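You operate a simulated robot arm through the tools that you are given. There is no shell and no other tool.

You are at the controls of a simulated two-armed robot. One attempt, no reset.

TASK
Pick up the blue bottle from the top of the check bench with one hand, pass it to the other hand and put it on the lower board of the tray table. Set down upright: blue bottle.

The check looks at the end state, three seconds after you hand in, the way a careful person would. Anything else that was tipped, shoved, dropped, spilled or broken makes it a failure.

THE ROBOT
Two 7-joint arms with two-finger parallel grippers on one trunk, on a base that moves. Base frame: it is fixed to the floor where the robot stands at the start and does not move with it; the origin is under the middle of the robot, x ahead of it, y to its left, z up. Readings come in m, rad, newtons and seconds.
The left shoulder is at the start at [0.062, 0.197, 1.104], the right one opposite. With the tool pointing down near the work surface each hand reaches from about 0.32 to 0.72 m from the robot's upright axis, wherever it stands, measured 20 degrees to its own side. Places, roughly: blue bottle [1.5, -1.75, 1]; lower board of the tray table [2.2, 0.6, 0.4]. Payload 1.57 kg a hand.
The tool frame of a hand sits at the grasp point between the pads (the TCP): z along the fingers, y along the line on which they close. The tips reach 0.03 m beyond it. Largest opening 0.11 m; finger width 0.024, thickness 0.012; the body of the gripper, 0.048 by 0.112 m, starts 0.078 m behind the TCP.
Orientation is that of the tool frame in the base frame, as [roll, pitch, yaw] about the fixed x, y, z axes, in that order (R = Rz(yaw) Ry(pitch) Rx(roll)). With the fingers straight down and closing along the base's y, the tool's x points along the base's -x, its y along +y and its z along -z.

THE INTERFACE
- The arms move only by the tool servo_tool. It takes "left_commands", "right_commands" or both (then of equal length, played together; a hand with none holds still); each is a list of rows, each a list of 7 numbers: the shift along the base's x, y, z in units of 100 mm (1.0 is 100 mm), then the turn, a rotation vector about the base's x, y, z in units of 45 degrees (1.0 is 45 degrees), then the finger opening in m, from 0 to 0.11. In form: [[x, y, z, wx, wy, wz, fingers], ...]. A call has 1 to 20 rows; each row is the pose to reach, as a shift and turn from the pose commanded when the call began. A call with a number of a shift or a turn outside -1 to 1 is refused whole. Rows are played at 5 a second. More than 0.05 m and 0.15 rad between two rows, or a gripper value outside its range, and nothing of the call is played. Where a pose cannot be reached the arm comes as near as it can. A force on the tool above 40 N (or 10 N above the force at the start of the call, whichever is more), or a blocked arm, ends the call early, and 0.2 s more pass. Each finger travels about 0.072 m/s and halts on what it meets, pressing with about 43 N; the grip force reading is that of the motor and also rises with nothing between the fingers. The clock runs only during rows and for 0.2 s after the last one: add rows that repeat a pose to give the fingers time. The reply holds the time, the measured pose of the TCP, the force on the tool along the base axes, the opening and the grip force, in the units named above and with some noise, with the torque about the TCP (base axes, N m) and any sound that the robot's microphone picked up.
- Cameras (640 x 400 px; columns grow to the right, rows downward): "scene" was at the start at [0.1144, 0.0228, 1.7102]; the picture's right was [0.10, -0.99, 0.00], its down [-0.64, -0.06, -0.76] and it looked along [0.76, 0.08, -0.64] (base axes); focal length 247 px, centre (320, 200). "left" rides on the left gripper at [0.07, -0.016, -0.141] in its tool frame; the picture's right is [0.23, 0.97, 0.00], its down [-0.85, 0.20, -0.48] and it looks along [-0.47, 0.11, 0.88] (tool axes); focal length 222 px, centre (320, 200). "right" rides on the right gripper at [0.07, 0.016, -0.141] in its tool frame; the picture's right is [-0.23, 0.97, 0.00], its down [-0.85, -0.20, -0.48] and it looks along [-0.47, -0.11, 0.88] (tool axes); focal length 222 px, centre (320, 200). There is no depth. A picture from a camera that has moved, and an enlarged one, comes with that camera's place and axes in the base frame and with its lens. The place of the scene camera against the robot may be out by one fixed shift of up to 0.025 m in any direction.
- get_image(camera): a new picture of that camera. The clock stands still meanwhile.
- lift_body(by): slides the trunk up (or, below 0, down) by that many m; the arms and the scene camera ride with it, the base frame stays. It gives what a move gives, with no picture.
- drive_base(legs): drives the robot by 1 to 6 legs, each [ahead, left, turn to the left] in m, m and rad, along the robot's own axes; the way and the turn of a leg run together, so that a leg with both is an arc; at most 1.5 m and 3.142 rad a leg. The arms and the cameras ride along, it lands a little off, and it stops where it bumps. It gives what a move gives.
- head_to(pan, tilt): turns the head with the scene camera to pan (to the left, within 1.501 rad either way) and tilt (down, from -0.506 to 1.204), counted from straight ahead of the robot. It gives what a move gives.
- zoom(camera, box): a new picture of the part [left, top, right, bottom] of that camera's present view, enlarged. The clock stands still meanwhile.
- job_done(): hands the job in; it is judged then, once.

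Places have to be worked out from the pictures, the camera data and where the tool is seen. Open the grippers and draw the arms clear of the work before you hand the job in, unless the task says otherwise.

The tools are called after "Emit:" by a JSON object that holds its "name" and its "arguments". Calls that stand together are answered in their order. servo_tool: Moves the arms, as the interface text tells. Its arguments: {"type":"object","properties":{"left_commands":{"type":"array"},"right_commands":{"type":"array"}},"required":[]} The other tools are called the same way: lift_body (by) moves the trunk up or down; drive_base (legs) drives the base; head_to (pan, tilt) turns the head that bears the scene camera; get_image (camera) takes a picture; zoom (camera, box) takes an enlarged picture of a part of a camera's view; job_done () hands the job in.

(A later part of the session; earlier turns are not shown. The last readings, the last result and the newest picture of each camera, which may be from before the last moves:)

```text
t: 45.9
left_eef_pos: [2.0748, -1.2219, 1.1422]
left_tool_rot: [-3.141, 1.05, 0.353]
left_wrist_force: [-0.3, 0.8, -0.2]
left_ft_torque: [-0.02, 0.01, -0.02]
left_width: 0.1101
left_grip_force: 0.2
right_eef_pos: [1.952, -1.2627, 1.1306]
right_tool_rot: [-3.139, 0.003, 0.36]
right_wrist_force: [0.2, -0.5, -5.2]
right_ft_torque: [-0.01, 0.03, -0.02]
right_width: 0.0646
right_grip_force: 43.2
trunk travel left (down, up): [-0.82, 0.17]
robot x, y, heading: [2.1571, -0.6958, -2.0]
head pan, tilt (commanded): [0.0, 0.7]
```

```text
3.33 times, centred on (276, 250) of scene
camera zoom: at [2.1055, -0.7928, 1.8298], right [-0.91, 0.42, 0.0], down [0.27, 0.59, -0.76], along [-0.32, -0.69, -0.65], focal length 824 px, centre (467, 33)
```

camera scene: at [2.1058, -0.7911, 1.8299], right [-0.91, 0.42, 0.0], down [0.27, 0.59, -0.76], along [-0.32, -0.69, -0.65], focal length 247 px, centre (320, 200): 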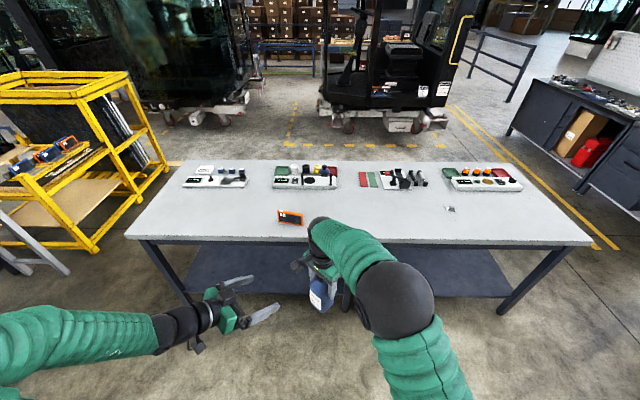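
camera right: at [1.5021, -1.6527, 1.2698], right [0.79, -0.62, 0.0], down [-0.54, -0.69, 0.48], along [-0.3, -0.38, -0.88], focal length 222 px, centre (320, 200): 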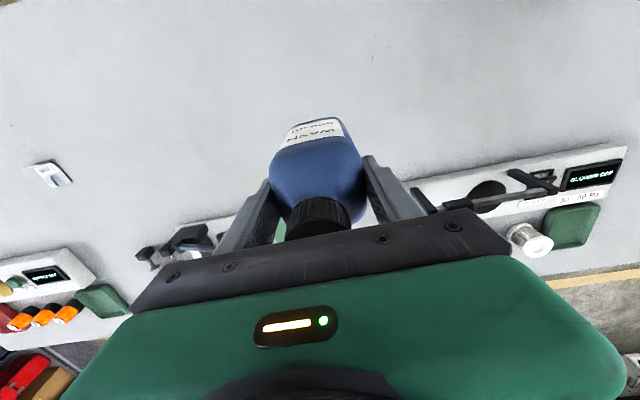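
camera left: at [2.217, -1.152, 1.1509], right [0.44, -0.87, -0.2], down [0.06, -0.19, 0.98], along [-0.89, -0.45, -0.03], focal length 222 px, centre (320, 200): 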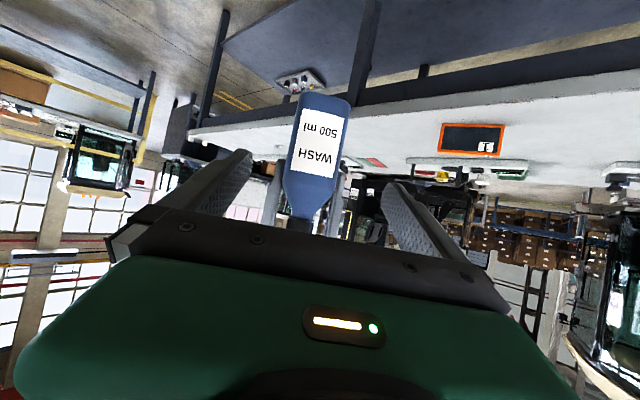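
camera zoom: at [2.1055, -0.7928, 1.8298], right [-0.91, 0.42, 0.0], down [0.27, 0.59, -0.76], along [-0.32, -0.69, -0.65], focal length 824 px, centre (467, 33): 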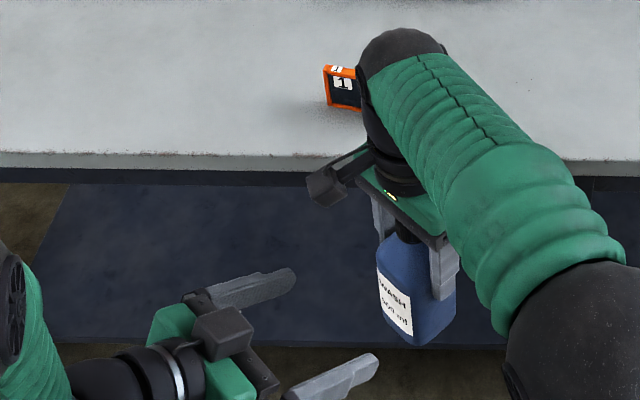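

Both hands moved and are reachable now. The scene view shows a dark block on the upper side of the left gripper, so I look closer before approaching.

Emit:
{"name": "zoom", "arguments": {"camera": "scene", "box": [200, 255, 312, 325]}}

Emit:
{"name": "get_image", "arguments": {"camera": "scene"}}

Emit:
{"name": "get_image", "arguments": {"camera": "right"}}

```text
5.71 times, centred on (256, 290) of scene
camera zoom: at [2.1055, -0.7928, 1.8298], right [-0.91, 0.42, 0.0], down [0.27, 0.59, -0.76], along [-0.32, -0.69, -0.65], focal length 1412 px, centre (686, -314)
```

zoom: 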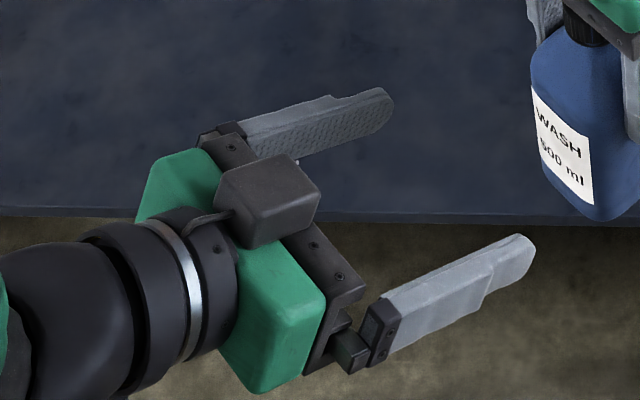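

```text
taken
camera scene: at [2.1055, -0.7928, 1.8298], right [-0.91, 0.42, 0.0], down [0.27, 0.59, -0.76], along [-0.32, -0.69, -0.65], focal length 247 px, centre (320, 200)
```

scene: 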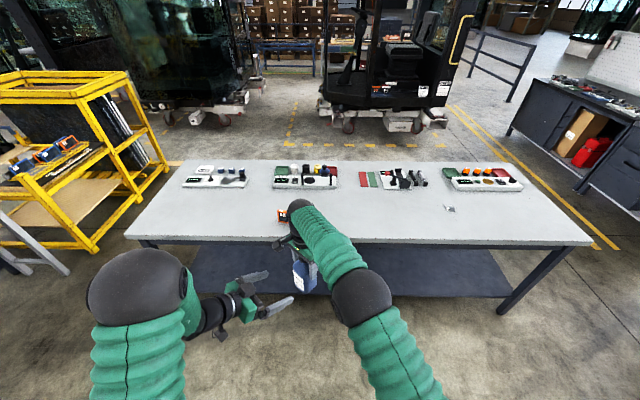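

```text
taken
camera right: at [2.0246, -1.2543, 1.2712], right [0.13, -0.99, 0.0], down [-0.87, -0.11, 0.48], along [-0.48, -0.06, -0.88], focal length 222 px, centre (320, 200)
```

right: 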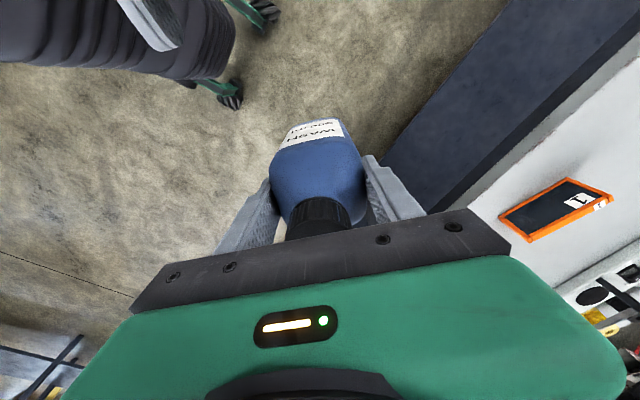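

The block on top of the left gripper will clear the right gripper by several centimetres at the planned heights. The left camera shows the bottle's axis at column 318 where the model predicts 317, so the line-up is good; I advance 60% of the way.

Emit:
{"name": "servo_tool", "arguments": {"left_commands": [[-0.184, -0.062, -0.112, 0, 0, 0, 0.11], [-0.367, -0.123, -0.224, 0, 0, 0, 0.11], [-0.551, -0.185, -0.335, 0, 0, 0, 0.11], [-0.735, -0.246, -0.447, 0, 0, 0, 0.11], [-0.735, -0.246, -0.447, 0, 0, 0, 0.11]]}}

Emit:
{"name": "get_image", "arguments": {"camera": "left"}}

Emit:
{"name": "zoom", "arguments": {"camera": "scene", "box": [220, 220, 348, 300]}}

Emit:
{"name": "get_image", "arguments": {"camera": "right"}}

```text
t: 47.1
left_eef_pos: [2.0017, -1.2455, 1.0944]
left_tool_rot: [-3.14, 1.052, 0.354]
left_wrist_force: [0.3, -0.5, 0.8]
left_ft_torque: [-0.01, -0.01, 0.04]
left_width: 0.1102
left_grip_force: 0.0
right_eef_pos: [1.952, -1.2633, 1.1315]
right_tool_rot: [-3.14, 0.004, 0.361]
right_wrist_force: [0.4, 0.3, -5.7]
right_ft_torque: [0.02, 0.01, -0.02]
right_width: 0.0645
right_grip_force: 43.3
trunk travel left (down, up): [-0.82, 0.17]
robot x, y, heading: [2.1543, -0.6955, -2.003]
head pan, tilt (commanded): [0.0, 0.7]
```

```text
taken
camera left: at [2.1436, -1.1756, 1.1049], right [0.44, -0.87, -0.2], down [0.06, -0.19, 0.98], along [-0.89, -0.45, -0.03], focal length 222 px, centre (320, 200)
```

left: 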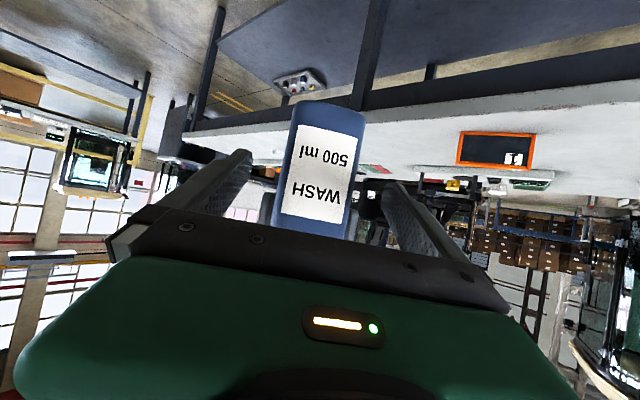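

```text
5.00 times, centred on (284, 260) of scene
camera zoom: at [2.1041, -0.7926, 1.8297], right [-0.91, 0.42, 0.0], down [0.27, 0.59, -0.76], along [-0.32, -0.69, -0.65], focal length 1236 px, centre (500, -100)
```

zoom: 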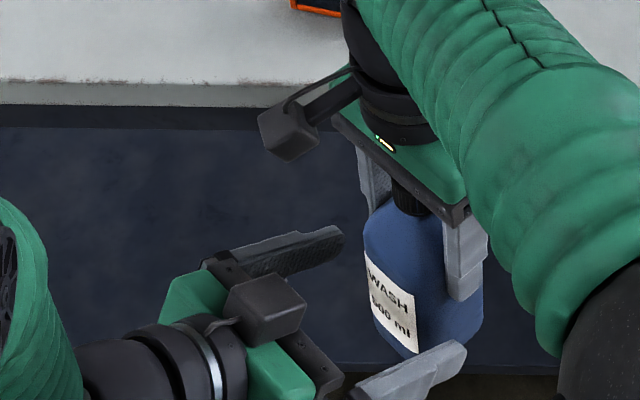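

```text
taken
camera right: at [2.0242, -1.2543, 1.271], right [0.13, -0.99, 0.0], down [-0.87, -0.11, 0.48], along [-0.48, -0.06, -0.88], focal length 222 px, centre (320, 200)
```

right: 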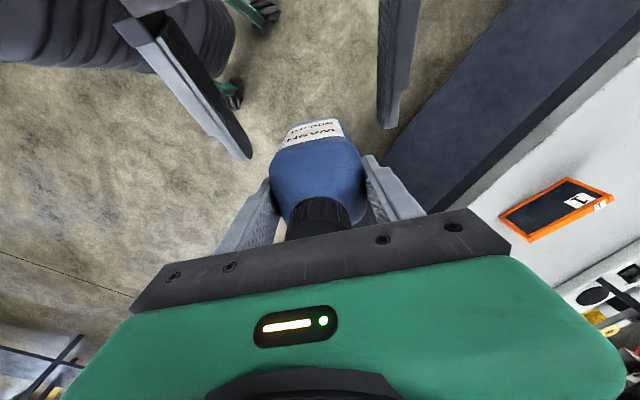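

The alignment is very good: the bottle is centred between the left fingers in all three views. I advance the last 6 cm along the finger direction.

Emit:
{"name": "servo_tool", "arguments": {"left_commands": [[-0.163, -0.058, -0.095, 0, 0, 0, 0.11], [-0.327, -0.117, -0.19, 0, 0, 0, 0.11], [-0.49, -0.176, -0.284, 0, 0, 0, 0.11], [-0.49, -0.176, -0.284, 0, 0, 0, 0.11]]}}

Emit:
{"name": "get_image", "arguments": {"camera": "left"}}

Emit:
{"name": "zoom", "arguments": {"camera": "scene", "box": [220, 220, 348, 300]}}

Emit:
{"name": "get_image", "arguments": {"camera": "right"}}

```text
t: 48.1
left_eef_pos: [1.9504, -1.2628, 1.0676]
left_tool_rot: [-3.14, 1.051, 0.354]
left_wrist_force: [0.4, -0.7, 0.1]
left_ft_torque: [-0.02, -0.01, 0.01]
left_width: 0.11
left_grip_force: 0.1
right_eef_pos: [1.953, -1.2635, 1.1317]
right_tool_rot: [-3.141, 0.004, 0.36]
right_wrist_force: [-0.3, -0.5, -5.4]
right_ft_torque: [0.03, 0.02, 0.02]
right_width: 0.0648
right_grip_force: 42.6
trunk travel left (down, up): [-0.82, 0.17]
robot x, y, heading: [2.1554, -0.6985, -2.002]
head pan, tilt (commanded): [0.0, 0.7]
```

```text
taken
camera left: at [2.0939, -1.193, 1.0769], right [0.44, -0.87, -0.2], down [0.06, -0.19, 0.98], along [-0.89, -0.45, -0.03], focal length 222 px, centre (320, 200)
```

left: 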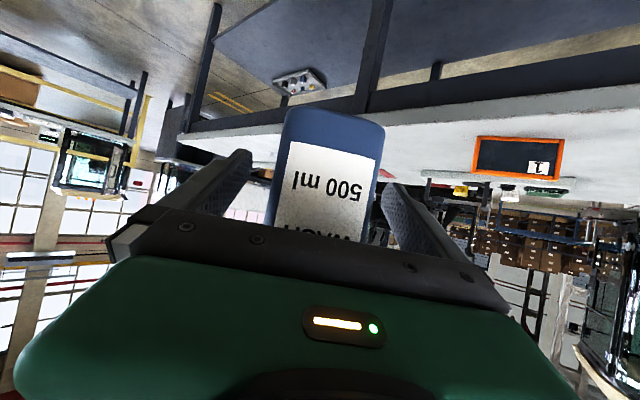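

```text
5.00 times, centred on (284, 260) of scene
camera zoom: at [2.1045, -0.7918, 1.8298], right [-0.91, 0.42, 0.0], down [0.27, 0.59, -0.76], along [-0.32, -0.69, -0.65], focal length 1236 px, centre (500, -100)
```

zoom: 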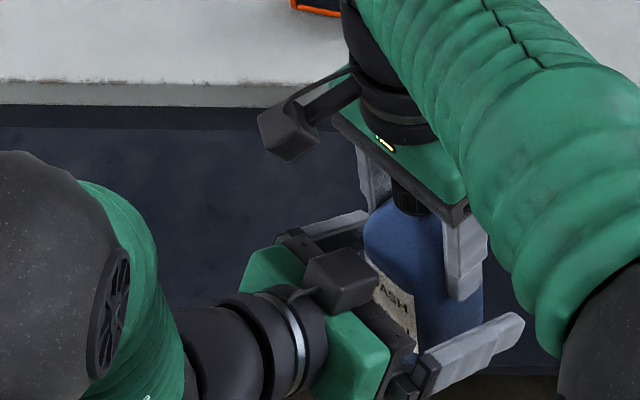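

```text
taken
camera right: at [2.0246, -1.2538, 1.2714], right [0.13, -0.99, 0.0], down [-0.87, -0.11, 0.48], along [-0.48, -0.06, -0.88], focal length 222 px, centre (320, 200)
```

right: 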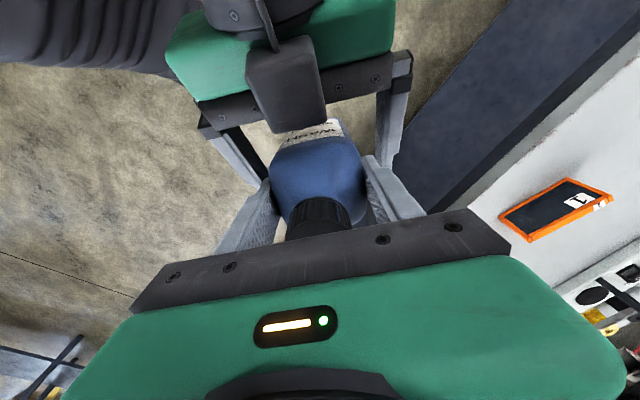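

The left fingers now straddle the lower body with about 3 mm of sideways offset. I correct that and close the left fingers slowly.

Emit:
{"name": "servo_tool", "arguments": {"left_commands": [[0.01, -0.028, 0, 0, 0, 0, 0.11], [0.01, -0.028, 0, 0, 0, 0, 0.1], [0.01, -0.028, 0, 0, 0, 0, 0.09], [0.01, -0.028, 0, 0, 0, 0, 0.08], [0.01, -0.028, 0, 0, 0, 0, 0.073], [0.01, -0.028, 0, 0, 0, 0, 0.067], [0.01, -0.028, 0, 0, 0, 0, 0.06], [0.01, -0.028, 0, 0, 0, 0, 0.05], [0.01, -0.028, 0, 0, 0, 0, 0.04], [0.01, -0.028, 0, 0, 0, 0, 0.03], [0.01, -0.028, 0, 0, 0, 0, 0.03]]}}

Emit:
{"name": "get_image", "arguments": {"camera": "left"}}

Emit:
{"name": "get_image", "arguments": {"camera": "right"}}

Emit:
{"name": "zoom", "arguments": {"camera": "scene", "box": [220, 220, 348, 300]}}

```text
t: 50.5
left_eef_pos: [1.9518, -1.2657, 1.0677]
left_tool_rot: [-3.139, 1.05, 0.351]
left_wrist_force: [-4.2, 23.8, 4.6]
left_ft_torque: [-1.02, 0.21, 0.36]
left_width: 0.0654
left_grip_force: 42.4
right_eef_pos: [1.953, -1.2642, 1.1304]
right_tool_rot: [3.139, 0.002, 0.36]
right_wrist_force: [3.2, -23.4, -10.1]
right_ft_torque: [-0.48, -0.38, -0.33]
right_width: 0.0645
right_grip_force: 42.9
trunk travel left (down, up): [-0.82, 0.17]
robot x, y, heading: [2.1633, -0.6959, -1.997]
head pan, tilt (commanded): [0.0, 0.7]
```

```text
taken
camera left: at [2.0946, -1.1952, 1.077], right [0.44, -0.88, -0.2], down [0.06, -0.19, 0.98], along [-0.9, -0.44, -0.03], focal length 222 px, centre (320, 200)
```

left: 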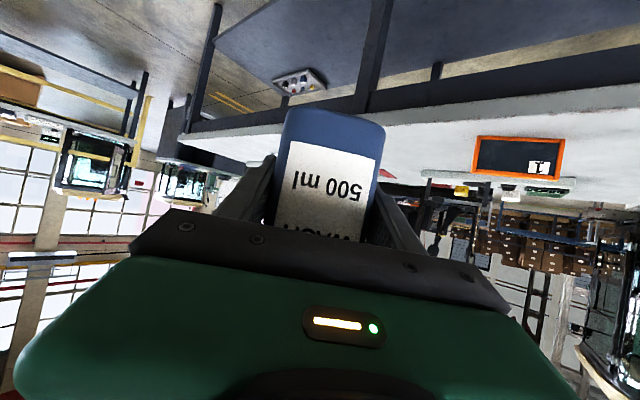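

```text
taken
camera right: at [2.0248, -1.2546, 1.2716], right [0.13, -0.99, 0.0], down [-0.87, -0.11, 0.48], along [-0.48, -0.07, -0.88], focal length 222 px, centre (320, 200)
```

right: 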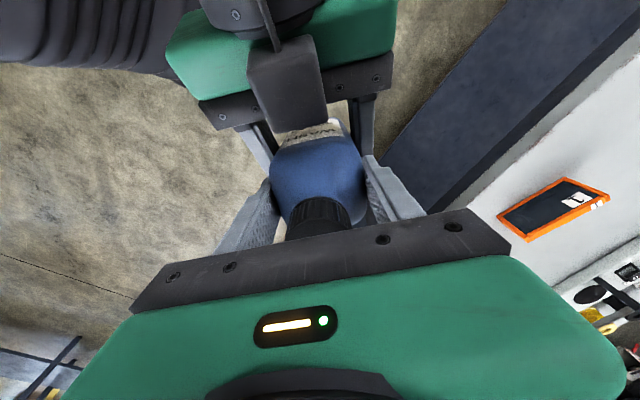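

```text
5.00 times, centred on (284, 260) of scene
camera zoom: at [2.1043, -0.7922, 1.8298], right [-0.91, 0.42, 0.0], down [0.27, 0.59, -0.76], along [-0.32, -0.69, -0.65], focal length 1236 px, centre (500, -100)
```

zoom: 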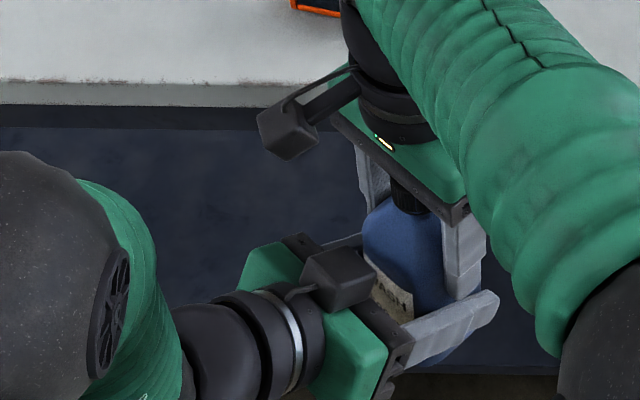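

Both hands hold the bottle (left width 0.065 m), with a side force of about 24 N between the arms from a few millimetres of misfit. I ease the left hand back by 2.5 mm to relax that before the right lets go.

Emit:
{"name": "servo_tool", "arguments": {"left_commands": [[-0.005, 0.013, 0, 0, 0, 0, 0.03], [-0.01, 0.026, 0, 0, 0, 0, 0.03], [-0.01, 0.026, 0, 0, 0, 0, 0.03]]}}

```text
t: 51.3
left_eef_pos: [1.9516, -1.2635, 1.0665]
left_tool_rot: [3.14, 1.048, 0.356]
left_wrist_force: [-8.2, 6.4, 0.6]
left_ft_torque: [0.89, -0.4, -0.19]
left_width: 0.0651
left_grip_force: 43.3
right_eef_pos: [1.9525, -1.2629, 1.1301]
right_tool_rot: [-3.139, 0.002, 0.36]
right_wrist_force: [7.7, -6.3, -1.8]
right_ft_torque: [-1.28, -0.12, 0.2]
right_width: 0.0647
right_grip_force: 42.8
trunk travel left (down, up): [-0.82, 0.17]
robot x, y, heading: [2.1569, -0.6944, -2.007]
head pan, tilt (commanded): [0.0, 0.7]
```

The side force has dropped to under 10 N. I open the right fingers while the left holds the bottle.

Emit:
{"name": "servo_tool", "arguments": {"right_commands": [[0, 0, 0, 0, 0, 0, 0.064], [0, 0, 0, 0, 0, 0, 0.07], [0, 0, 0, 0, 0, 0, 0.08], [0, 0, 0, 0, 0, 0, 0.095], [0, 0, 0, 0, 0, 0, 0.11], [0, 0, 0, 0, 0, 0, 0.11], [0, 0, 0, 0, 0, 0, 0.11]]}}

Emit:
{"name": "get_image", "arguments": {"camera": "right"}}

Emit:
{"name": "zoom", "arguments": {"camera": "scene", "box": [220, 220, 348, 300]}}

```text
t: 52.9
left_eef_pos: [1.9522, -1.2626, 1.0682]
left_tool_rot: [-3.141, 1.051, 0.355]
left_wrist_force: [-0.2, 0.5, 0.1]
left_ft_torque: [-0.02, 0.05, -0.03]
left_width: 0.0652
left_grip_force: 42.8
right_eef_pos: [1.952, -1.2628, 1.1307]
right_tool_rot: [-3.141, 0.005, 0.361]
right_wrist_force: [-0.5, -0.1, 0.0]
right_ft_torque: [0.0, -0.04, 0.01]
right_width: 0.1099
right_grip_force: 0.0
trunk travel left (down, up): [-0.82, 0.17]
robot x, y, heading: [2.1556, -0.6937, -2.001]
head pan, tilt (commanded): [0.0, 0.7]
```

```text
taken
camera right: at [2.0244, -1.2541, 1.2712], right [0.13, -0.99, 0.0], down [-0.87, -0.11, 0.48], along [-0.48, -0.06, -0.88], focal length 222 px, centre (320, 200)
```

right: 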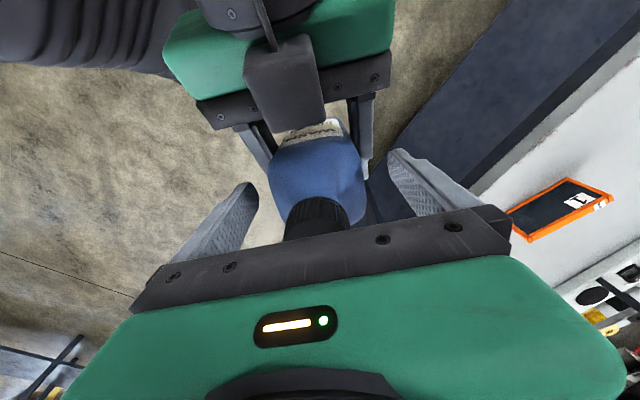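

```text
5.00 times, centred on (284, 260) of scene
camera zoom: at [2.1043, -0.7922, 1.8298], right [-0.91, 0.42, 0.0], down [0.27, 0.59, -0.76], along [-0.32, -0.69, -0.65], focal length 1236 px, centre (500, -100)
```

zoom: 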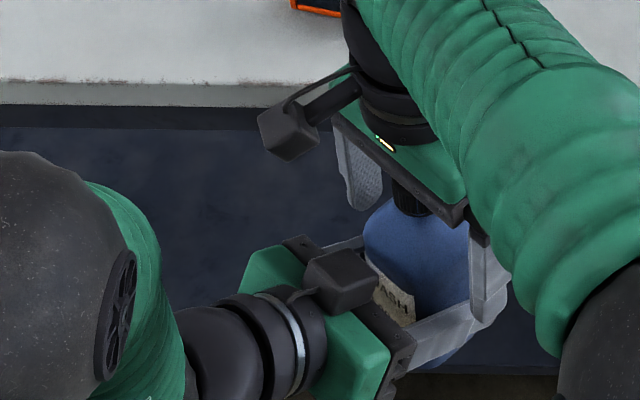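

The right fingers are open and clear of the body. I raise the right hand a little first and check that the bottle stays in the left hand.

Emit:
{"name": "servo_tool", "arguments": {"right_commands": [[0, 0, 0.1, 0, 0, 0, 0.11], [0, 0, 0.2, 0, 0, 0, 0.11], [0, 0, 0.3, 0, 0, 0, 0.11], [0, 0, 0.3, 0, 0, 0, 0.11]]}}

Emit:
{"name": "get_image", "arguments": {"camera": "left"}}

Emit:
{"name": "zoom", "arguments": {"camera": "scene", "box": [220, 220, 348, 300]}}

```text
t: 53.9
left_eef_pos: [1.9521, -1.2632, 1.0682]
left_tool_rot: [-3.141, 1.05, 0.356]
left_wrist_force: [0.2, 0.3, -0.2]
left_ft_torque: [-0.03, 0.02, 0.01]
left_width: 0.0652
left_grip_force: 42.6
right_eef_pos: [1.9532, -1.2626, 1.1599]
right_tool_rot: [-3.137, 0.004, 0.36]
right_wrist_force: [0.1, -0.1, 0.5]
right_ft_torque: [0.01, -0.01, -0.01]
right_width: 0.1102
right_grip_force: 0.1
trunk travel left (down, up): [-0.82, 0.17]
robot x, y, heading: [2.1562, -0.6994, -2.001]
head pan, tilt (commanded): [0.0, 0.7]
```

```text
taken
camera left: at [2.0941, -1.1926, 1.0772], right [0.44, -0.87, -0.2], down [0.06, -0.19, 0.98], along [-0.89, -0.45, -0.03], focal length 222 px, centre (320, 200)
```

left: 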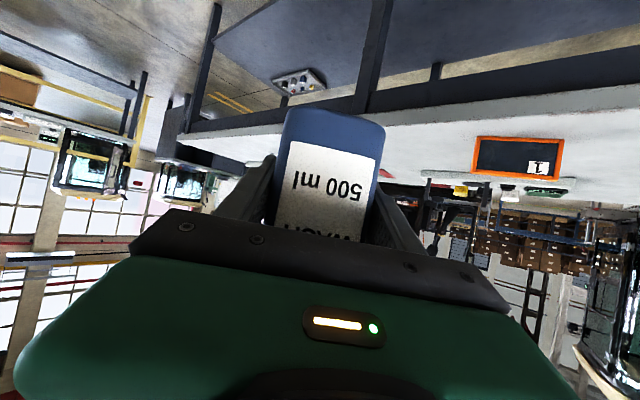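

```text
5.00 times, centred on (284, 260) of scene
camera zoom: at [2.1043, -0.7923, 1.8298], right [-0.91, 0.42, 0.0], down [0.27, 0.59, -0.76], along [-0.32, -0.69, -0.65], focal length 1236 px, centre (500, -100)
```

zoom: 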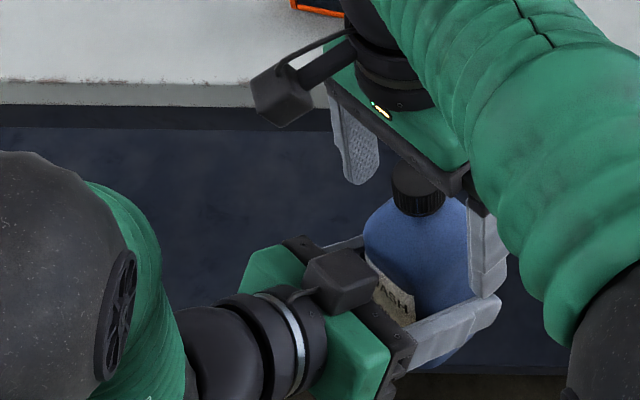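

The bottle stays put in the left hand. I raise the right hand well clear and draw it back to its own side.

Emit:
{"name": "servo_tool", "arguments": {"right_commands": [[0, 0, 0.25, 0, 0, 0, 0.11], [0, 0, 0.5, 0, 0, 0, 0.11], [0, 0, 0.75, 0, 0, 0, 0.11], [0, 0, 1.0, 0, 0, 0, 0.11], [0, 0, 1.0, 0, 0, 0, 0.11]]}}

Emit:
{"name": "servo_tool", "arguments": {"right_commands": [[-0.25, 0.1, 0.05, 0, 0, 0.124, 0.11], [-0.5, 0.2, 0.1, 0, 0, 0.248, 0.11], [-0.75, 0.3, 0.15, 0, 0, 0.372, 0.11], [-1.0, 0.4, 0.2, 0, 0, 0.497, 0.11], [-1.0, 0.4, 0.2, 0, 0, 0.497, 0.11]]}}

Emit:
{"name": "servo_tool", "arguments": {"right_commands": [[-0.25, 0.15, 0.0, 0, 0, 0.124, 0.11], [-0.5, 0.3, 0.0, 0, 0, 0.248, 0.11], [-0.75, 0.45, 0.0, 0, 0, 0.372, 0.11], [-1.0, 0.6, 0.0, 0, 0, 0.497, 0.11], [-1.0, 0.6, 0.0, 0, 0, 0.497, 0.11]]}}

Emit:
{"name": "get_image", "arguments": {"camera": "scene"}}

```text
t: 55.1
left_eef_pos: [1.9513, -1.2628, 1.0688]
left_tool_rot: [-3.14, 1.05, 0.355]
left_wrist_force: [-0.9, -0.9, -0.5]
left_ft_torque: [-0.02, 0.03, 0.01]
left_width: 0.0654
left_grip_force: 43.1
right_eef_pos: [1.9542, -1.2652, 1.2612]
right_tool_rot: [-3.14, 0.003, 0.36]
right_wrist_force: [0.5, 0.1, -0.8]
right_ft_torque: [0.0, 0.0, 0.0]
right_width: 0.1099
right_grip_force: 0.0
trunk travel left (down, up): [-0.82, 0.17]
robot x, y, heading: [2.1545, -0.6941, -2.003]
head pan, tilt (commanded): [0.0, 0.7]
```

```text
t: 56.3
left_eef_pos: [1.9513, -1.2629, 1.0688]
left_tool_rot: [3.14, 1.053, 0.353]
left_wrist_force: [-0.5, -0.1, 0.6]
left_ft_torque: [0.03, 0.03, 0.02]
left_width: 0.0651
left_grip_force: 43.0
right_eef_pos: [1.851, -1.2228, 1.2801]
right_tool_rot: [3.141, 0.003, 0.75]
right_wrist_force: [0.8, -0.3, -0.3]
right_ft_torque: [0.04, -0.01, 0.03]
right_width: 0.1099
right_grip_force: 0.1
trunk travel left (down, up): [-0.82, 0.17]
robot x, y, heading: [2.1541, -0.6964, -1.998]
head pan, tilt (commanded): [0.0, 0.7]
```

```text
t: 57.5
left_eef_pos: [1.9503, -1.2618, 1.0667]
left_tool_rot: [3.138, 1.048, 0.352]
left_wrist_force: [0.2, 0.9, -0.3]
left_ft_torque: [0.0, 0.01, -0.01]
left_width: 0.0654
left_grip_force: 43.4
right_eef_pos: [1.7554, -1.1611, 1.281]
right_tool_rot: [3.14, 0.003, 1.14]
right_wrist_force: [0.0, 0.0, 0.5]
right_ft_torque: [0.02, 0.0, -0.01]
right_width: 0.1099
right_grip_force: 0.0
trunk travel left (down, up): [-0.82, 0.17]
robot x, y, heading: [2.1555, -0.696, -2.002]
head pan, tilt (commanded): [0.0, 0.7]
```

```text
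taken
camera scene: at [2.1029, -0.7909, 1.8298], right [-0.91, 0.42, 0.0], down [0.27, 0.59, -0.76], along [-0.32, -0.69, -0.65], focal length 247 px, centre (320, 200)
```

scene: 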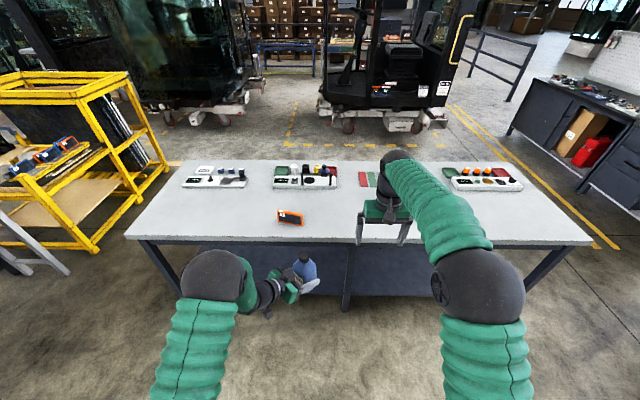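

The bottle is safely in the left hand and the right hand is clear. The aisle has about 1 m free on either side, so I turn the robot in place to face the tray table and look at it.

Emit:
{"name": "drive_base", "arguments": {"legs": [[0, 0, 1.55], [0, 0, 1.53]]}}

Emit:
{"name": "get_image", "arguments": {"camera": "scene"}}

```text
t: 65.6
left_eef_pos: [2.3594, -0.1256, 1.0679]
left_tool_rot: [3.14, 1.05, -2.778]
left_wrist_force: [0.8, -0.5, 0.2]
left_ft_torque: [0.01, -0.01, 0.01]
left_width: 0.065
left_grip_force: 43.1
right_eef_pos: [2.5567, -0.2248, 1.2814]
right_tool_rot: [3.141, 0.002, -1.99]
right_wrist_force: [-0.5, -0.2, 0.4]
right_ft_torque: [-0.02, 0.01, -0.01]
right_width: 0.1099
right_grip_force: 0.0
trunk travel left (down, up): [-0.82, 0.17]
robot x, y, heading: [2.1567, -0.6951, 1.155]
head pan, tilt (commanded): [0.0, 0.7]
```

```text
taken
camera scene: at [2.2042, -0.5702, 1.8298], right [0.91, -0.41, 0.0], down [-0.26, -0.59, -0.76], along [0.31, 0.7, -0.65], focal length 247 px, centre (320, 200)
```

scene: 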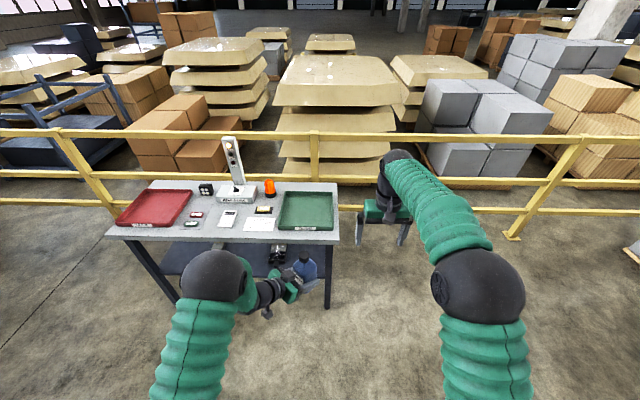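

The tray table is ahead-left with its near edge about 1.0 m from the robot's axis. I zoom to see what stands on its lower board and how much room there is.

Emit:
{"name": "zoom", "arguments": {"camera": "scene", "box": [96, 130, 352, 290]}}

Emit:
{"name": "get_image", "arguments": {"camera": "left"}}

Emit:
{"name": "get_image", "arguments": {"camera": "right"}}

```text
2.50 times, centred on (224, 210) of scene
camera zoom: at [2.2042, -0.5702, 1.8298], right [0.91, -0.41, 0.0], down [-0.26, -0.59, -0.76], along [0.31, 0.7, -0.65], focal length 618 px, centre (560, 175)
```

zoom: 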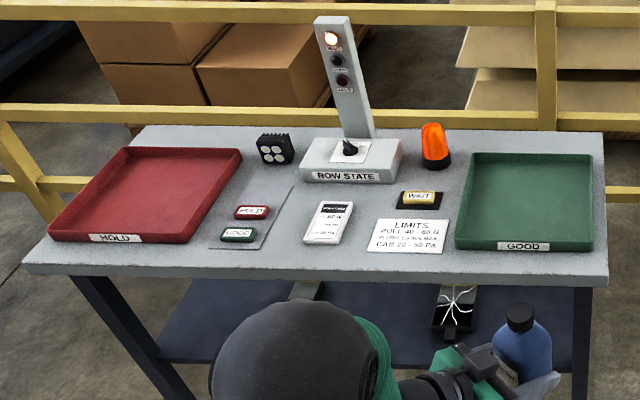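

```text
taken
camera left: at [2.2176, -0.1968, 1.0775], right [-0.45, 0.87, -0.2], down [-0.06, 0.19, 0.98], along [0.89, 0.46, -0.03], focal length 222 px, centre (320, 200)
```

left: 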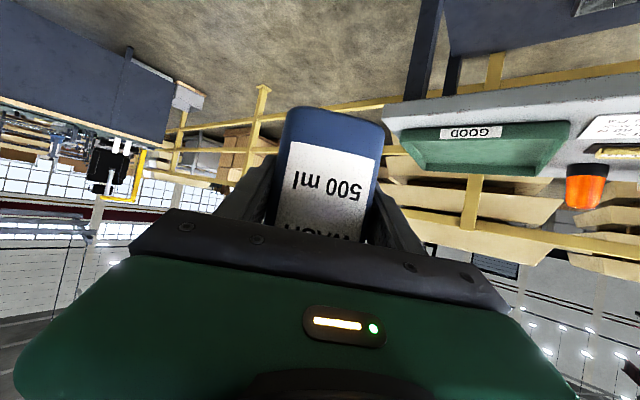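

```text
taken
camera right: at [2.5132, -0.2829, 1.4226], right [-0.8, 0.6, 0.0], down [0.53, 0.7, 0.48], along [0.29, 0.38, -0.88], focal length 222 px, centre (320, 200)
```

right: 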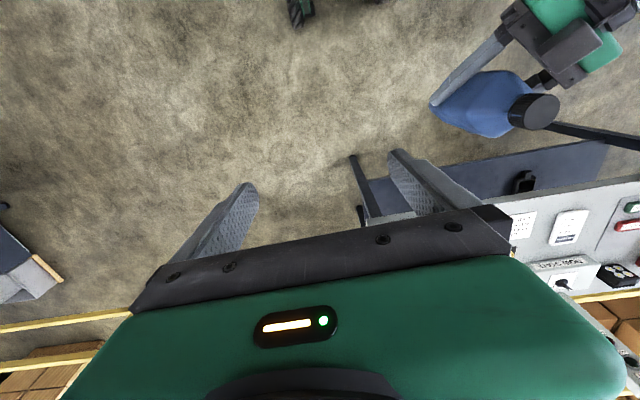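

The lower board has two dark devices on it, with free space between and in front. I draw the right hand back close to the trunk, and turn the left hand with the bottle so that its fingers point straight ahead.

Emit:
{"name": "servo_tool", "arguments": {"left_commands": [[-0.144, 0.091, 0, 0, 0, 0.125, 0.03], [-0.288, 0.182, 0, 0, 0, 0.25, 0.03], [-0.433, 0.273, 0, 0, 0, 0.375, 0.03], [-0.577, 0.364, 0, 0, 0, 0.5, 0.03], [-0.577, 0.364, 0, 0, 0, 0.5, 0.03]], "right_commands": [[-0.045, -0.24, 0, 0, 0, 0, 0.11], [-0.09, -0.48, 0, 0, 0, 0, 0.11], [-0.135, -0.72, 0, 0, 0, 0, 0.11], [-0.178, -0.96, 0, 0, 0, 0, 0.11], [-0.178, -0.96, 0, 0, 0, 0, 0.11]]}}

Emit:
{"name": "servo_tool", "arguments": {"left_commands": [[-0.144, 0.091, 0, 0, 0, 0.125, 0.03], [-0.288, 0.182, 0, 0, 0, 0.25, 0.03], [-0.433, 0.273, 0, 0, 0, 0.375, 0.03], [-0.577, 0.364, 0, 0, 0, 0.5, 0.03], [-0.577, 0.364, 0, 0, 0, 0.5, 0.03]], "right_commands": [[-0.045, -0.24, 0, 0, 0, 0, 0.11], [-0.09, -0.48, 0, 0, 0, 0, 0.11], [-0.135, -0.72, 0, 0, 0, 0, 0.11], [-0.178, -0.96, 0, 0, 0, 0, 0.11], [-0.178, -0.96, 0, 0, 0, 0, 0.11]]}}

Emit:
{"name": "get_image", "arguments": {"camera": "scene"}}

Emit:
{"name": "get_image", "arguments": {"camera": "left"}}

```text
t: 66.8
left_eef_pos: [2.3001, -0.0905, 1.0685]
left_tool_rot: [3.136, 1.051, -2.388]
left_wrist_force: [-0.1, -0.3, -0.4]
left_ft_torque: [0.01, 0.02, -0.01]
left_width: 0.0656
left_grip_force: 43.4
right_eef_pos: [2.5359, -0.3231, 1.2834]
right_tool_rot: [-3.141, 0.007, -1.991]
right_wrist_force: [0.2, 0.1, -0.4]
right_ft_torque: [-0.01, 0.02, 0.02]
right_width: 0.11
right_grip_force: 0.1
trunk travel left (down, up): [-0.82, 0.17]
robot x, y, heading: [2.1574, -0.6954, 1.154]
head pan, tilt (commanded): [0.0, 0.7]
```

```text
t: 67.9
left_eef_pos: [2.0985, -0.0071, 1.0896]
left_tool_rot: [-2.988, 1.028, -1.621]
left_wrist_force: [0.0, 0.3, -5.9]
left_ft_torque: [0.02, -0.05, -0.03]
left_width: 0.0651
left_grip_force: 43.2
left hand out of reach, approached as far as the arm can: row 2, 3, 4, 5
right_eef_pos: [2.5128, -0.4214, 1.2834]
right_tool_rot: [-3.139, 0.007, -1.99]
right_wrist_force: [-0.3, 0.5, 0.1]
right_ft_torque: [-0.03, -0.02, 0.01]
right_width: 0.11
right_grip_force: 0.1
trunk travel left (down, up): [-0.82, 0.17]
robot x, y, heading: [2.1572, -0.6951, 1.147]
head pan, tilt (commanded): [0.0, 0.7]
stopped in row 5 (left hand): the arm was blocked; the commanded pose is now the measured one
```

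```text
taken
camera scene: at [2.1987, -0.5712, 1.8285], right [0.91, -0.41, 0.0], down [-0.26, -0.59, -0.76], along [0.31, 0.7, -0.65], focal length 247 px, centre (320, 200)
```

scene: 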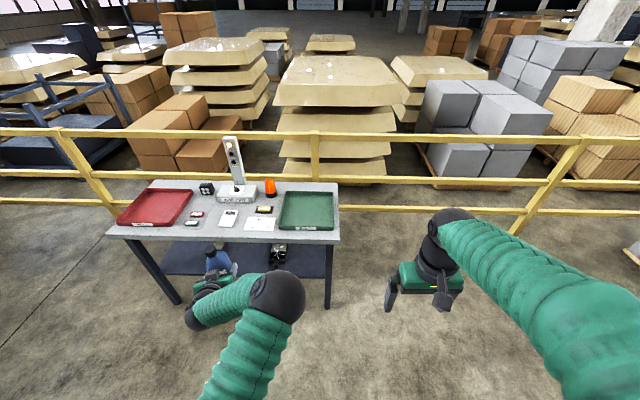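

```text
taken
camera left: at [2.0858, -0.164, 1.1033], right [-0.96, 0.06, -0.27], down [-0.27, 0.08, 0.96], along [0.08, 1.0, -0.06], focal length 222 px, centre (320, 200)
```

left: 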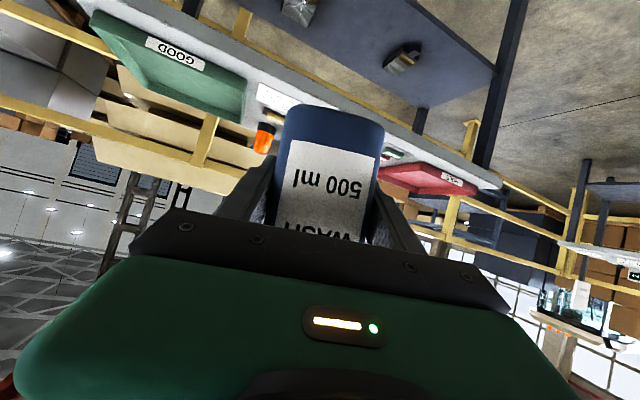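

The left arm went through an elbow flip on the way to that pose, stopping a bit rotated (bottle tilted about 5 degrees but held). I look at it closely before any further move.

Emit:
{"name": "zoom", "arguments": {"camera": "scene", "box": [160, 220, 352, 340]}}

Emit:
{"name": "get_image", "arguments": {"camera": "right"}}

```text
3.33 times, centred on (256, 280) of scene
camera zoom: at [2.1987, -0.5712, 1.8285], right [0.91, -0.41, 0.0], down [-0.26, -0.59, -0.76], along [0.31, 0.7, -0.65], focal length 824 px, centre (533, -67)
```

zoom: 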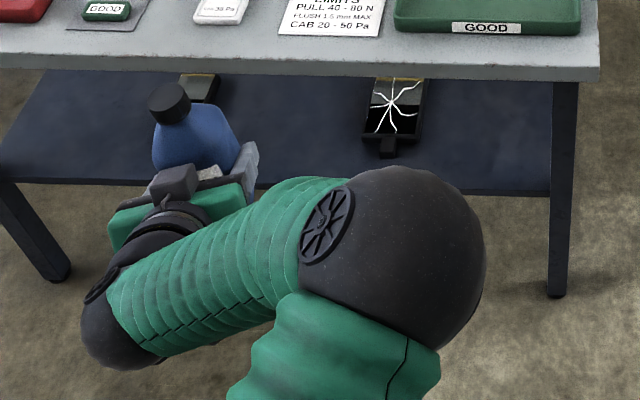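

```text
taken
camera right: at [2.4694, -0.4798, 1.4245], right [-0.8, 0.6, 0.0], down [0.53, 0.7, 0.49], along [0.29, 0.39, -0.87], focal length 222 px, centre (320, 200)
```

right: 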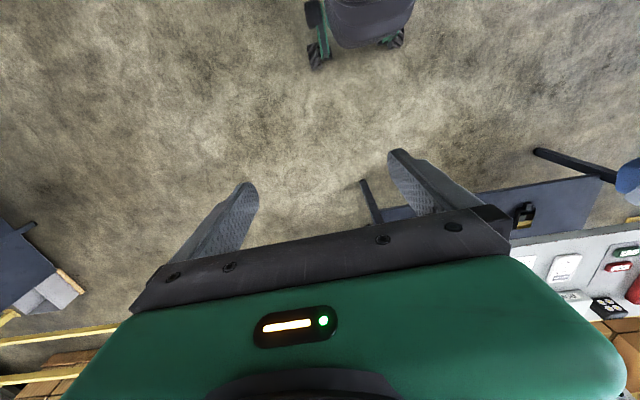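

The elbow has swung to the inside; this arm shape lies flat and points about 21 degrees left of straight ahead, which suits reaching in between the boards if I turn the base instead. First I only right the bottle's 4.6 degree tilt and see whether the arm follows.

Emit:
{"name": "servo_tool", "arguments": {"left_commands": [[0, 0, 0, 0.013, 0.032, 0, 0.03], [0, 0, 0, 0.026, 0.064, 0, 0.03], [0, 0, 0, 0.039, 0.095, 0, 0.03], [0, 0, 0, 0.039, 0.095, 0, 0.03]]}}

Emit:
{"name": "zoom", "arguments": {"camera": "scene", "box": [160, 220, 352, 340]}}

```text
t: 68.4
left_eef_pos: [1.9806, -0.001, 1.0913]
left_tool_rot: [-3.023, 1.032, -1.418]
left_wrist_force: [0.0, -0.3, -5.5]
left_ft_torque: [0.01, 0.0, 0.01]
left_width: 0.0651
left_grip_force: 42.7
left hand out of reach, approached as far as the arm can: row 2
right_eef_pos: [2.5169, -0.4247, 1.2811]
right_tool_rot: [-3.141, 0.008, -1.992]
right_wrist_force: [0.0, 1.1, -0.1]
right_ft_torque: [0.0, -0.01, -0.02]
right_width: 0.1102
right_grip_force: 0.0
trunk travel left (down, up): [-0.82, 0.17]
robot x, y, heading: [2.1588, -0.6927, 1.146]
head pan, tilt (commanded): [0.0, 0.7]
stopped in row 2 (left hand): the arm was blocked; the commanded pose is now the measured one
```

```text
3.33 times, centred on (256, 280) of scene
camera zoom: at [2.2034, -0.573, 1.826], right [0.91, -0.41, 0.0], down [-0.26, -0.59, -0.76], along [0.31, 0.7, -0.65], focal length 824 px, centre (533, -67)
```

zoom: 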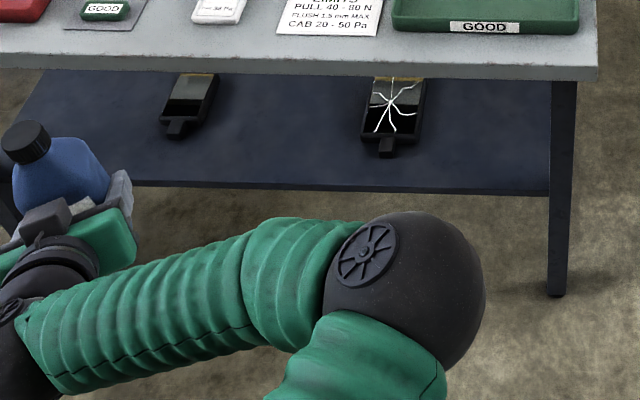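

The arm kept travelling further left although I asked only for a small turn, so its joints are mid-way between two solutions. I command it to hold the present pose for a moment and see whether it settles.

Emit:
{"name": "servo_tool", "arguments": {"left_commands": [[0, 0, 0, 0, 0, 0, 0.03]]}}

Emit:
{"name": "get_image", "arguments": {"camera": "scene"}}

```text
t: 68.8
left_eef_pos: [1.9804, -0.0002, 1.0911]
left_tool_rot: [-3.031, 1.03, -1.424]
left_wrist_force: [0.2, -0.2, -5.8]
left_ft_torque: [0.02, -0.02, -0.05]
left_width: 0.0652
left_grip_force: 42.4
right_eef_pos: [2.5159, -0.4235, 1.2831]
right_tool_rot: [-3.14, 0.008, -1.992]
right_wrist_force: [-0.4, -0.2, 0.5]
right_ft_torque: [0.0, 0.02, -0.01]
right_width: 0.11
right_grip_force: 0.0
trunk travel left (down, up): [-0.82, 0.17]
robot x, y, heading: [2.1596, -0.6976, 1.146]
head pan, tilt (commanded): [0.0, 0.7]
```

```text
taken
camera scene: at [2.2027, -0.5702, 1.8276], right [0.91, -0.41, 0.0], down [-0.26, -0.59, -0.76], along [0.31, 0.7, -0.65], focal length 247 px, centre (320, 200)
```

scene: 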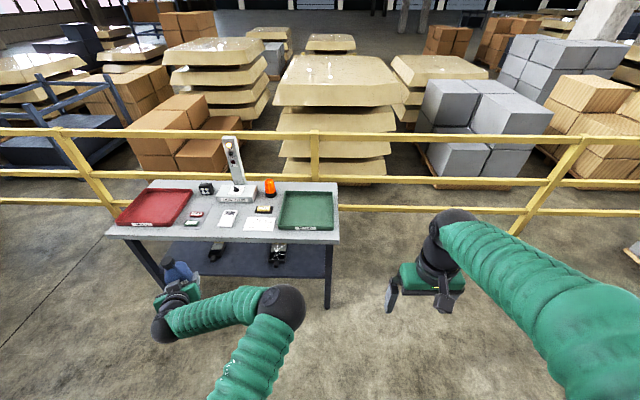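

Holding works: the arm is steady now, with the bottle 3.4 degrees off upright, and the hand is in open space. I test with one tiny step whether it follows commands from this shape.

Emit:
{"name": "servo_tool", "arguments": {"left_commands": [[0.04, 0.09, 0, 0, 0, 0, 0.03]]}}

```text
t: 69.2
left_eef_pos: [1.9855, 0.0091, 1.0939]
left_tool_rot: [-3.029, 1.032, -1.424]
left_wrist_force: [-0.6, 0.6, -4.8]
left_ft_torque: [0.01, -0.01, 0.02]
left_width: 0.0652
left_grip_force: 43.2
right_eef_pos: [2.5166, -0.4241, 1.2846]
right_tool_rot: [-3.141, 0.007, -1.992]
right_wrist_force: [0.3, 0.4, -0.3]
right_ft_torque: [0.01, 0.02, 0.03]
right_width: 0.1097
right_grip_force: 0.1
trunk travel left (down, up): [-0.82, 0.17]
robot x, y, heading: [2.1593, -0.6959, 1.152]
head pan, tilt (commanded): [0.0, 0.7]
```

It follows exactly. Now I try half of the tilt correction in one small row.

Emit:
{"name": "servo_tool", "arguments": {"left_commands": [[0, 0, 0, 0.009, 0.036, 0, 0.03]]}}

```text
t: 69.8
left_eef_pos: [1.9505, 0.008, 1.0977]
left_tool_rot: [-3.048, 1.046, -1.373]
left_wrist_force: [0.6, -0.9, -5.2]
left_ft_torque: [0.04, -0.02, 0.02]
left_width: 0.0652
left_grip_force: 42.9
right_eef_pos: [2.5148, -0.4263, 1.2843]
right_tool_rot: [-3.139, 0.01, -1.991]
right_wrist_force: [0.3, 0.3, -0.2]
right_ft_torque: [-0.01, 0.01, -0.01]
right_width: 0.1098
right_grip_force: 0.1
trunk travel left (down, up): [-0.82, 0.17]
robot x, y, heading: [2.1543, -0.6971, 1.153]
head pan, tilt (commanded): [0.0, 0.7]
stopped in row 1 (left hand): the arm was blocked; the commanded pose is now the measured one
```

The reading shows the wrist roll limit eases when the hand goes further left and turns left, and the lean is down to 2.7 degrees. I move 4 cm left with a small left turn, without asking for the tilt correction yet.

Emit:
{"name": "servo_tool", "arguments": {"left_commands": [[-0.12, 0.055, 0, 0, 0, 0.042, 0.03], [-0.24, 0.11, 0, 0, 0, 0.085, 0.03], [-0.365, 0.163, 0, 0, 0, 0.127, 0.03], [-0.365, 0.163, 0, 0, 0, 0.127, 0.03]]}}

```text
t: 70.8
left_eef_pos: [1.9183, 0.024, 1.1004]
left_tool_rot: [-3.056, 1.044, -1.292]
left_wrist_force: [1.2, 0.7, -5.6]
left_ft_torque: [0.02, 0.03, -0.02]
left_width: 0.0652
left_grip_force: 42.5
right_eef_pos: [2.5159, -0.4254, 1.2856]
right_tool_rot: [-3.14, 0.009, -1.991]
right_wrist_force: [0.0, -0.1, 0.2]
right_ft_torque: [0.01, -0.04, 0.01]
right_width: 0.1099
right_grip_force: 0.2
trunk travel left (down, up): [-0.82, 0.17]
robot x, y, heading: [2.1584, -0.6963, 1.15]
head pan, tilt (commanded): [0.0, 0.7]
```

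It followed properly. Now I try again half of the tilt correction (about 1.2 degrees) as one tiny row.

Emit:
{"name": "servo_tool", "arguments": {"left_commands": [[0, 0, 0, -0.001, 0.014, 0, 0.03], [0, 0, 0, -0.003, 0.027, 0, 0.03]]}}

```text
t: 71.4
left_eef_pos: [1.9194, 0.0237, 1.1011]
left_tool_rot: [-3.099, 1.048, -1.329]
left_wrist_force: [0.3, -0.7, -4.8]
left_ft_torque: [0.0, -0.05, 0.03]
left_width: 0.0654
left_grip_force: 42.7
right_eef_pos: [2.5155, -0.4252, 1.286]
right_tool_rot: [-3.14, 0.008, -1.991]
right_wrist_force: [0.0, 0.3, -0.7]
right_ft_torque: [0.02, -0.01, 0.01]
right_width: 0.11
right_grip_force: 0.1
trunk travel left (down, up): [-0.82, 0.17]
robot x, y, heading: [2.1592, -0.6933, 1.153]
head pan, tilt (commanded): [0.0, 0.7]
```

That worked cleanly; the lean is down to 1.2 degrees. I do the remaining half.

Emit:
{"name": "servo_tool", "arguments": {"left_commands": [[0, 0, 0, -0.001, 0.014, 0, 0.03], [0, 0, 0, -0.003, 0.026, 0, 0.03]]}}

Emit:
{"name": "get_image", "arguments": {"camera": "left"}}

Emit:
{"name": "zoom", "arguments": {"camera": "scene", "box": [100, 210, 340, 360]}}

```text
t: 72.0
left_eef_pos: [1.9189, 0.024, 1.1002]
left_tool_rot: [-3.138, 1.052, -1.367]
left_wrist_force: [0.1, -0.3, -5.1]
left_ft_torque: [0.01, 0.0, 0.01]
left_width: 0.0652
left_grip_force: 42.8
right_eef_pos: [2.5158, -0.4248, 1.2855]
right_tool_rot: [-3.14, 0.008, -1.992]
right_wrist_force: [0.4, 0.3, -0.1]
right_ft_torque: [0.01, 0.01, -0.01]
right_width: 0.1099
right_grip_force: 0.0
trunk travel left (down, up): [-0.82, 0.17]
robot x, y, heading: [2.1585, -0.6929, 1.16]
head pan, tilt (commanded): [0.0, 0.7]
```

```text
taken
camera left: at [1.9677, -0.127, 1.1092], right [-0.93, -0.31, -0.2], down [-0.2, -0.03, 0.98], along [-0.31, 0.95, -0.03], focal length 222 px, centre (320, 200)
```

left: 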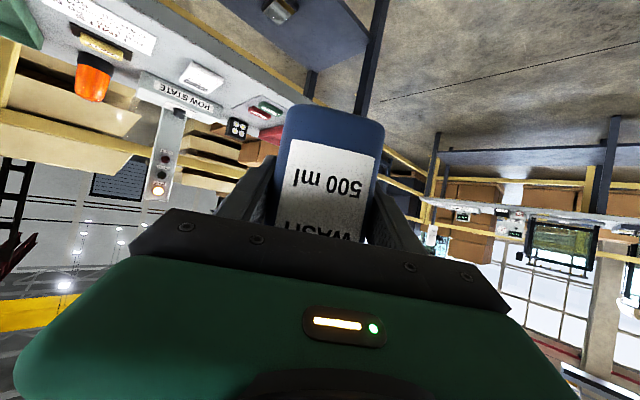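

```text
2.67 times, centred on (220, 285) of scene
camera zoom: at [2.2027, -0.5707, 1.8299], right [0.91, -0.41, 0.0], down [-0.26, -0.59, -0.76], along [0.31, 0.7, -0.65], focal length 659 px, centre (587, -27)
```

zoom: 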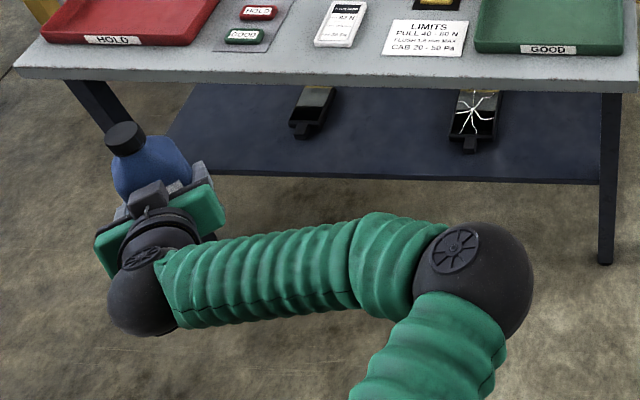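

The bottle is upright again (roll -3.138) and steady, with the hand pointing about 36 degrees left of the robot's heading. I turn the base right by 0.665 rad so the hand points square into the tray table.

Emit:
{"name": "drive_base", "arguments": {"legs": [[0, 0, -0.665]]}}

Emit:
{"name": "head_to", "arguments": {"pan": 0.62, "tilt": 0.7}}

Emit:
{"name": "get_image", "arguments": {"camera": "scene"}}

Emit:
{"name": "get_image", "arguments": {"camera": "left"}}

```text
t: 74.2
left_eef_pos: [2.4028, 0.0235, 1.0995]
left_tool_rot: [-3.139, 1.049, -2.014]
left_wrist_force: [-1.0, 0.4, -5.7]
left_ft_torque: [0.02, -0.01, -0.02]
left_width: 0.0655
left_grip_force: 43.1
right_eef_pos: [2.6055, -0.6957, 1.286]
right_tool_rot: [-3.14, 0.01, -2.643]
right_wrist_force: [0.8, -0.1, -0.7]
right_ft_torque: [-0.01, -0.05, 0.03]
right_width: 0.11
right_grip_force: 0.1
trunk travel left (down, up): [-0.82, 0.17]
robot x, y, heading: [2.1576, -0.6978, 0.5]
head pan, tilt (commanded): [0.0, 0.7]
```

```text
t: 75.2
left_eef_pos: [2.4008, 0.0215, 1.1011]
left_tool_rot: [-3.136, 1.053, -2.013]
left_wrist_force: [-0.9, 0.3, -6.0]
left_ft_torque: [-0.01, -0.01, -0.04]
left_width: 0.0652
left_grip_force: 42.9
right_eef_pos: [2.6041, -0.6971, 1.2866]
right_tool_rot: [-3.139, 0.011, -2.642]
right_wrist_force: [-0.9, -0.4, 0.1]
right_ft_torque: [0.01, -0.04, -0.01]
right_width: 0.1098
right_grip_force: 0.0
trunk travel left (down, up): [-0.82, 0.17]
robot x, y, heading: [2.1552, -0.693, 0.504]
head pan, tilt (commanded): [0.62, 0.7]
```

```text
taken
camera scene: at [2.2219, -0.5862, 1.8299], right [0.9, -0.44, 0.0], down [-0.28, -0.58, -0.76], along [0.33, 0.69, -0.65], focal length 247 px, centre (320, 200)
```

scene: 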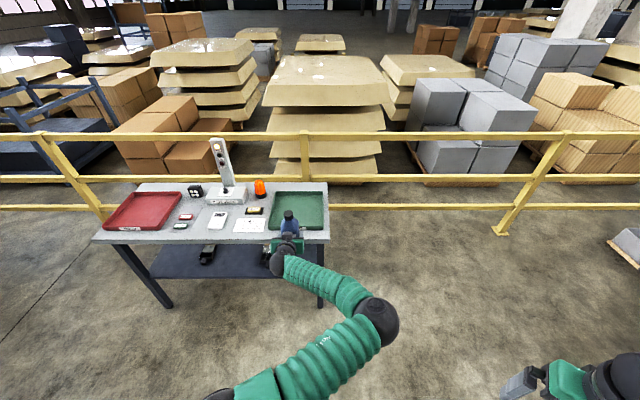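

```text
taken
camera left: at [2.3496, -0.1275, 1.1098], right [-0.93, 0.32, -0.2], down [-0.18, 0.09, 0.98], along [0.33, 0.94, -0.03], focal length 222 px, centre (320, 200)
```

left: 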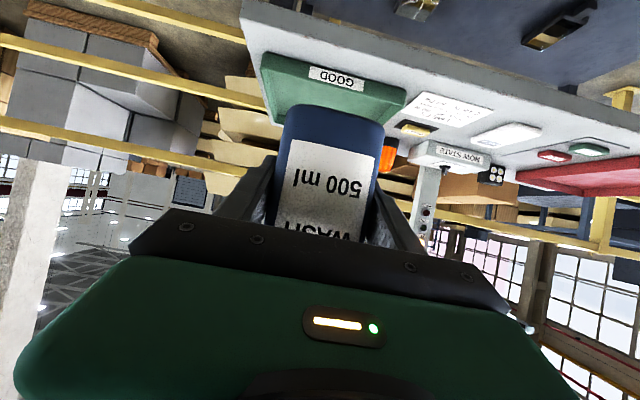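

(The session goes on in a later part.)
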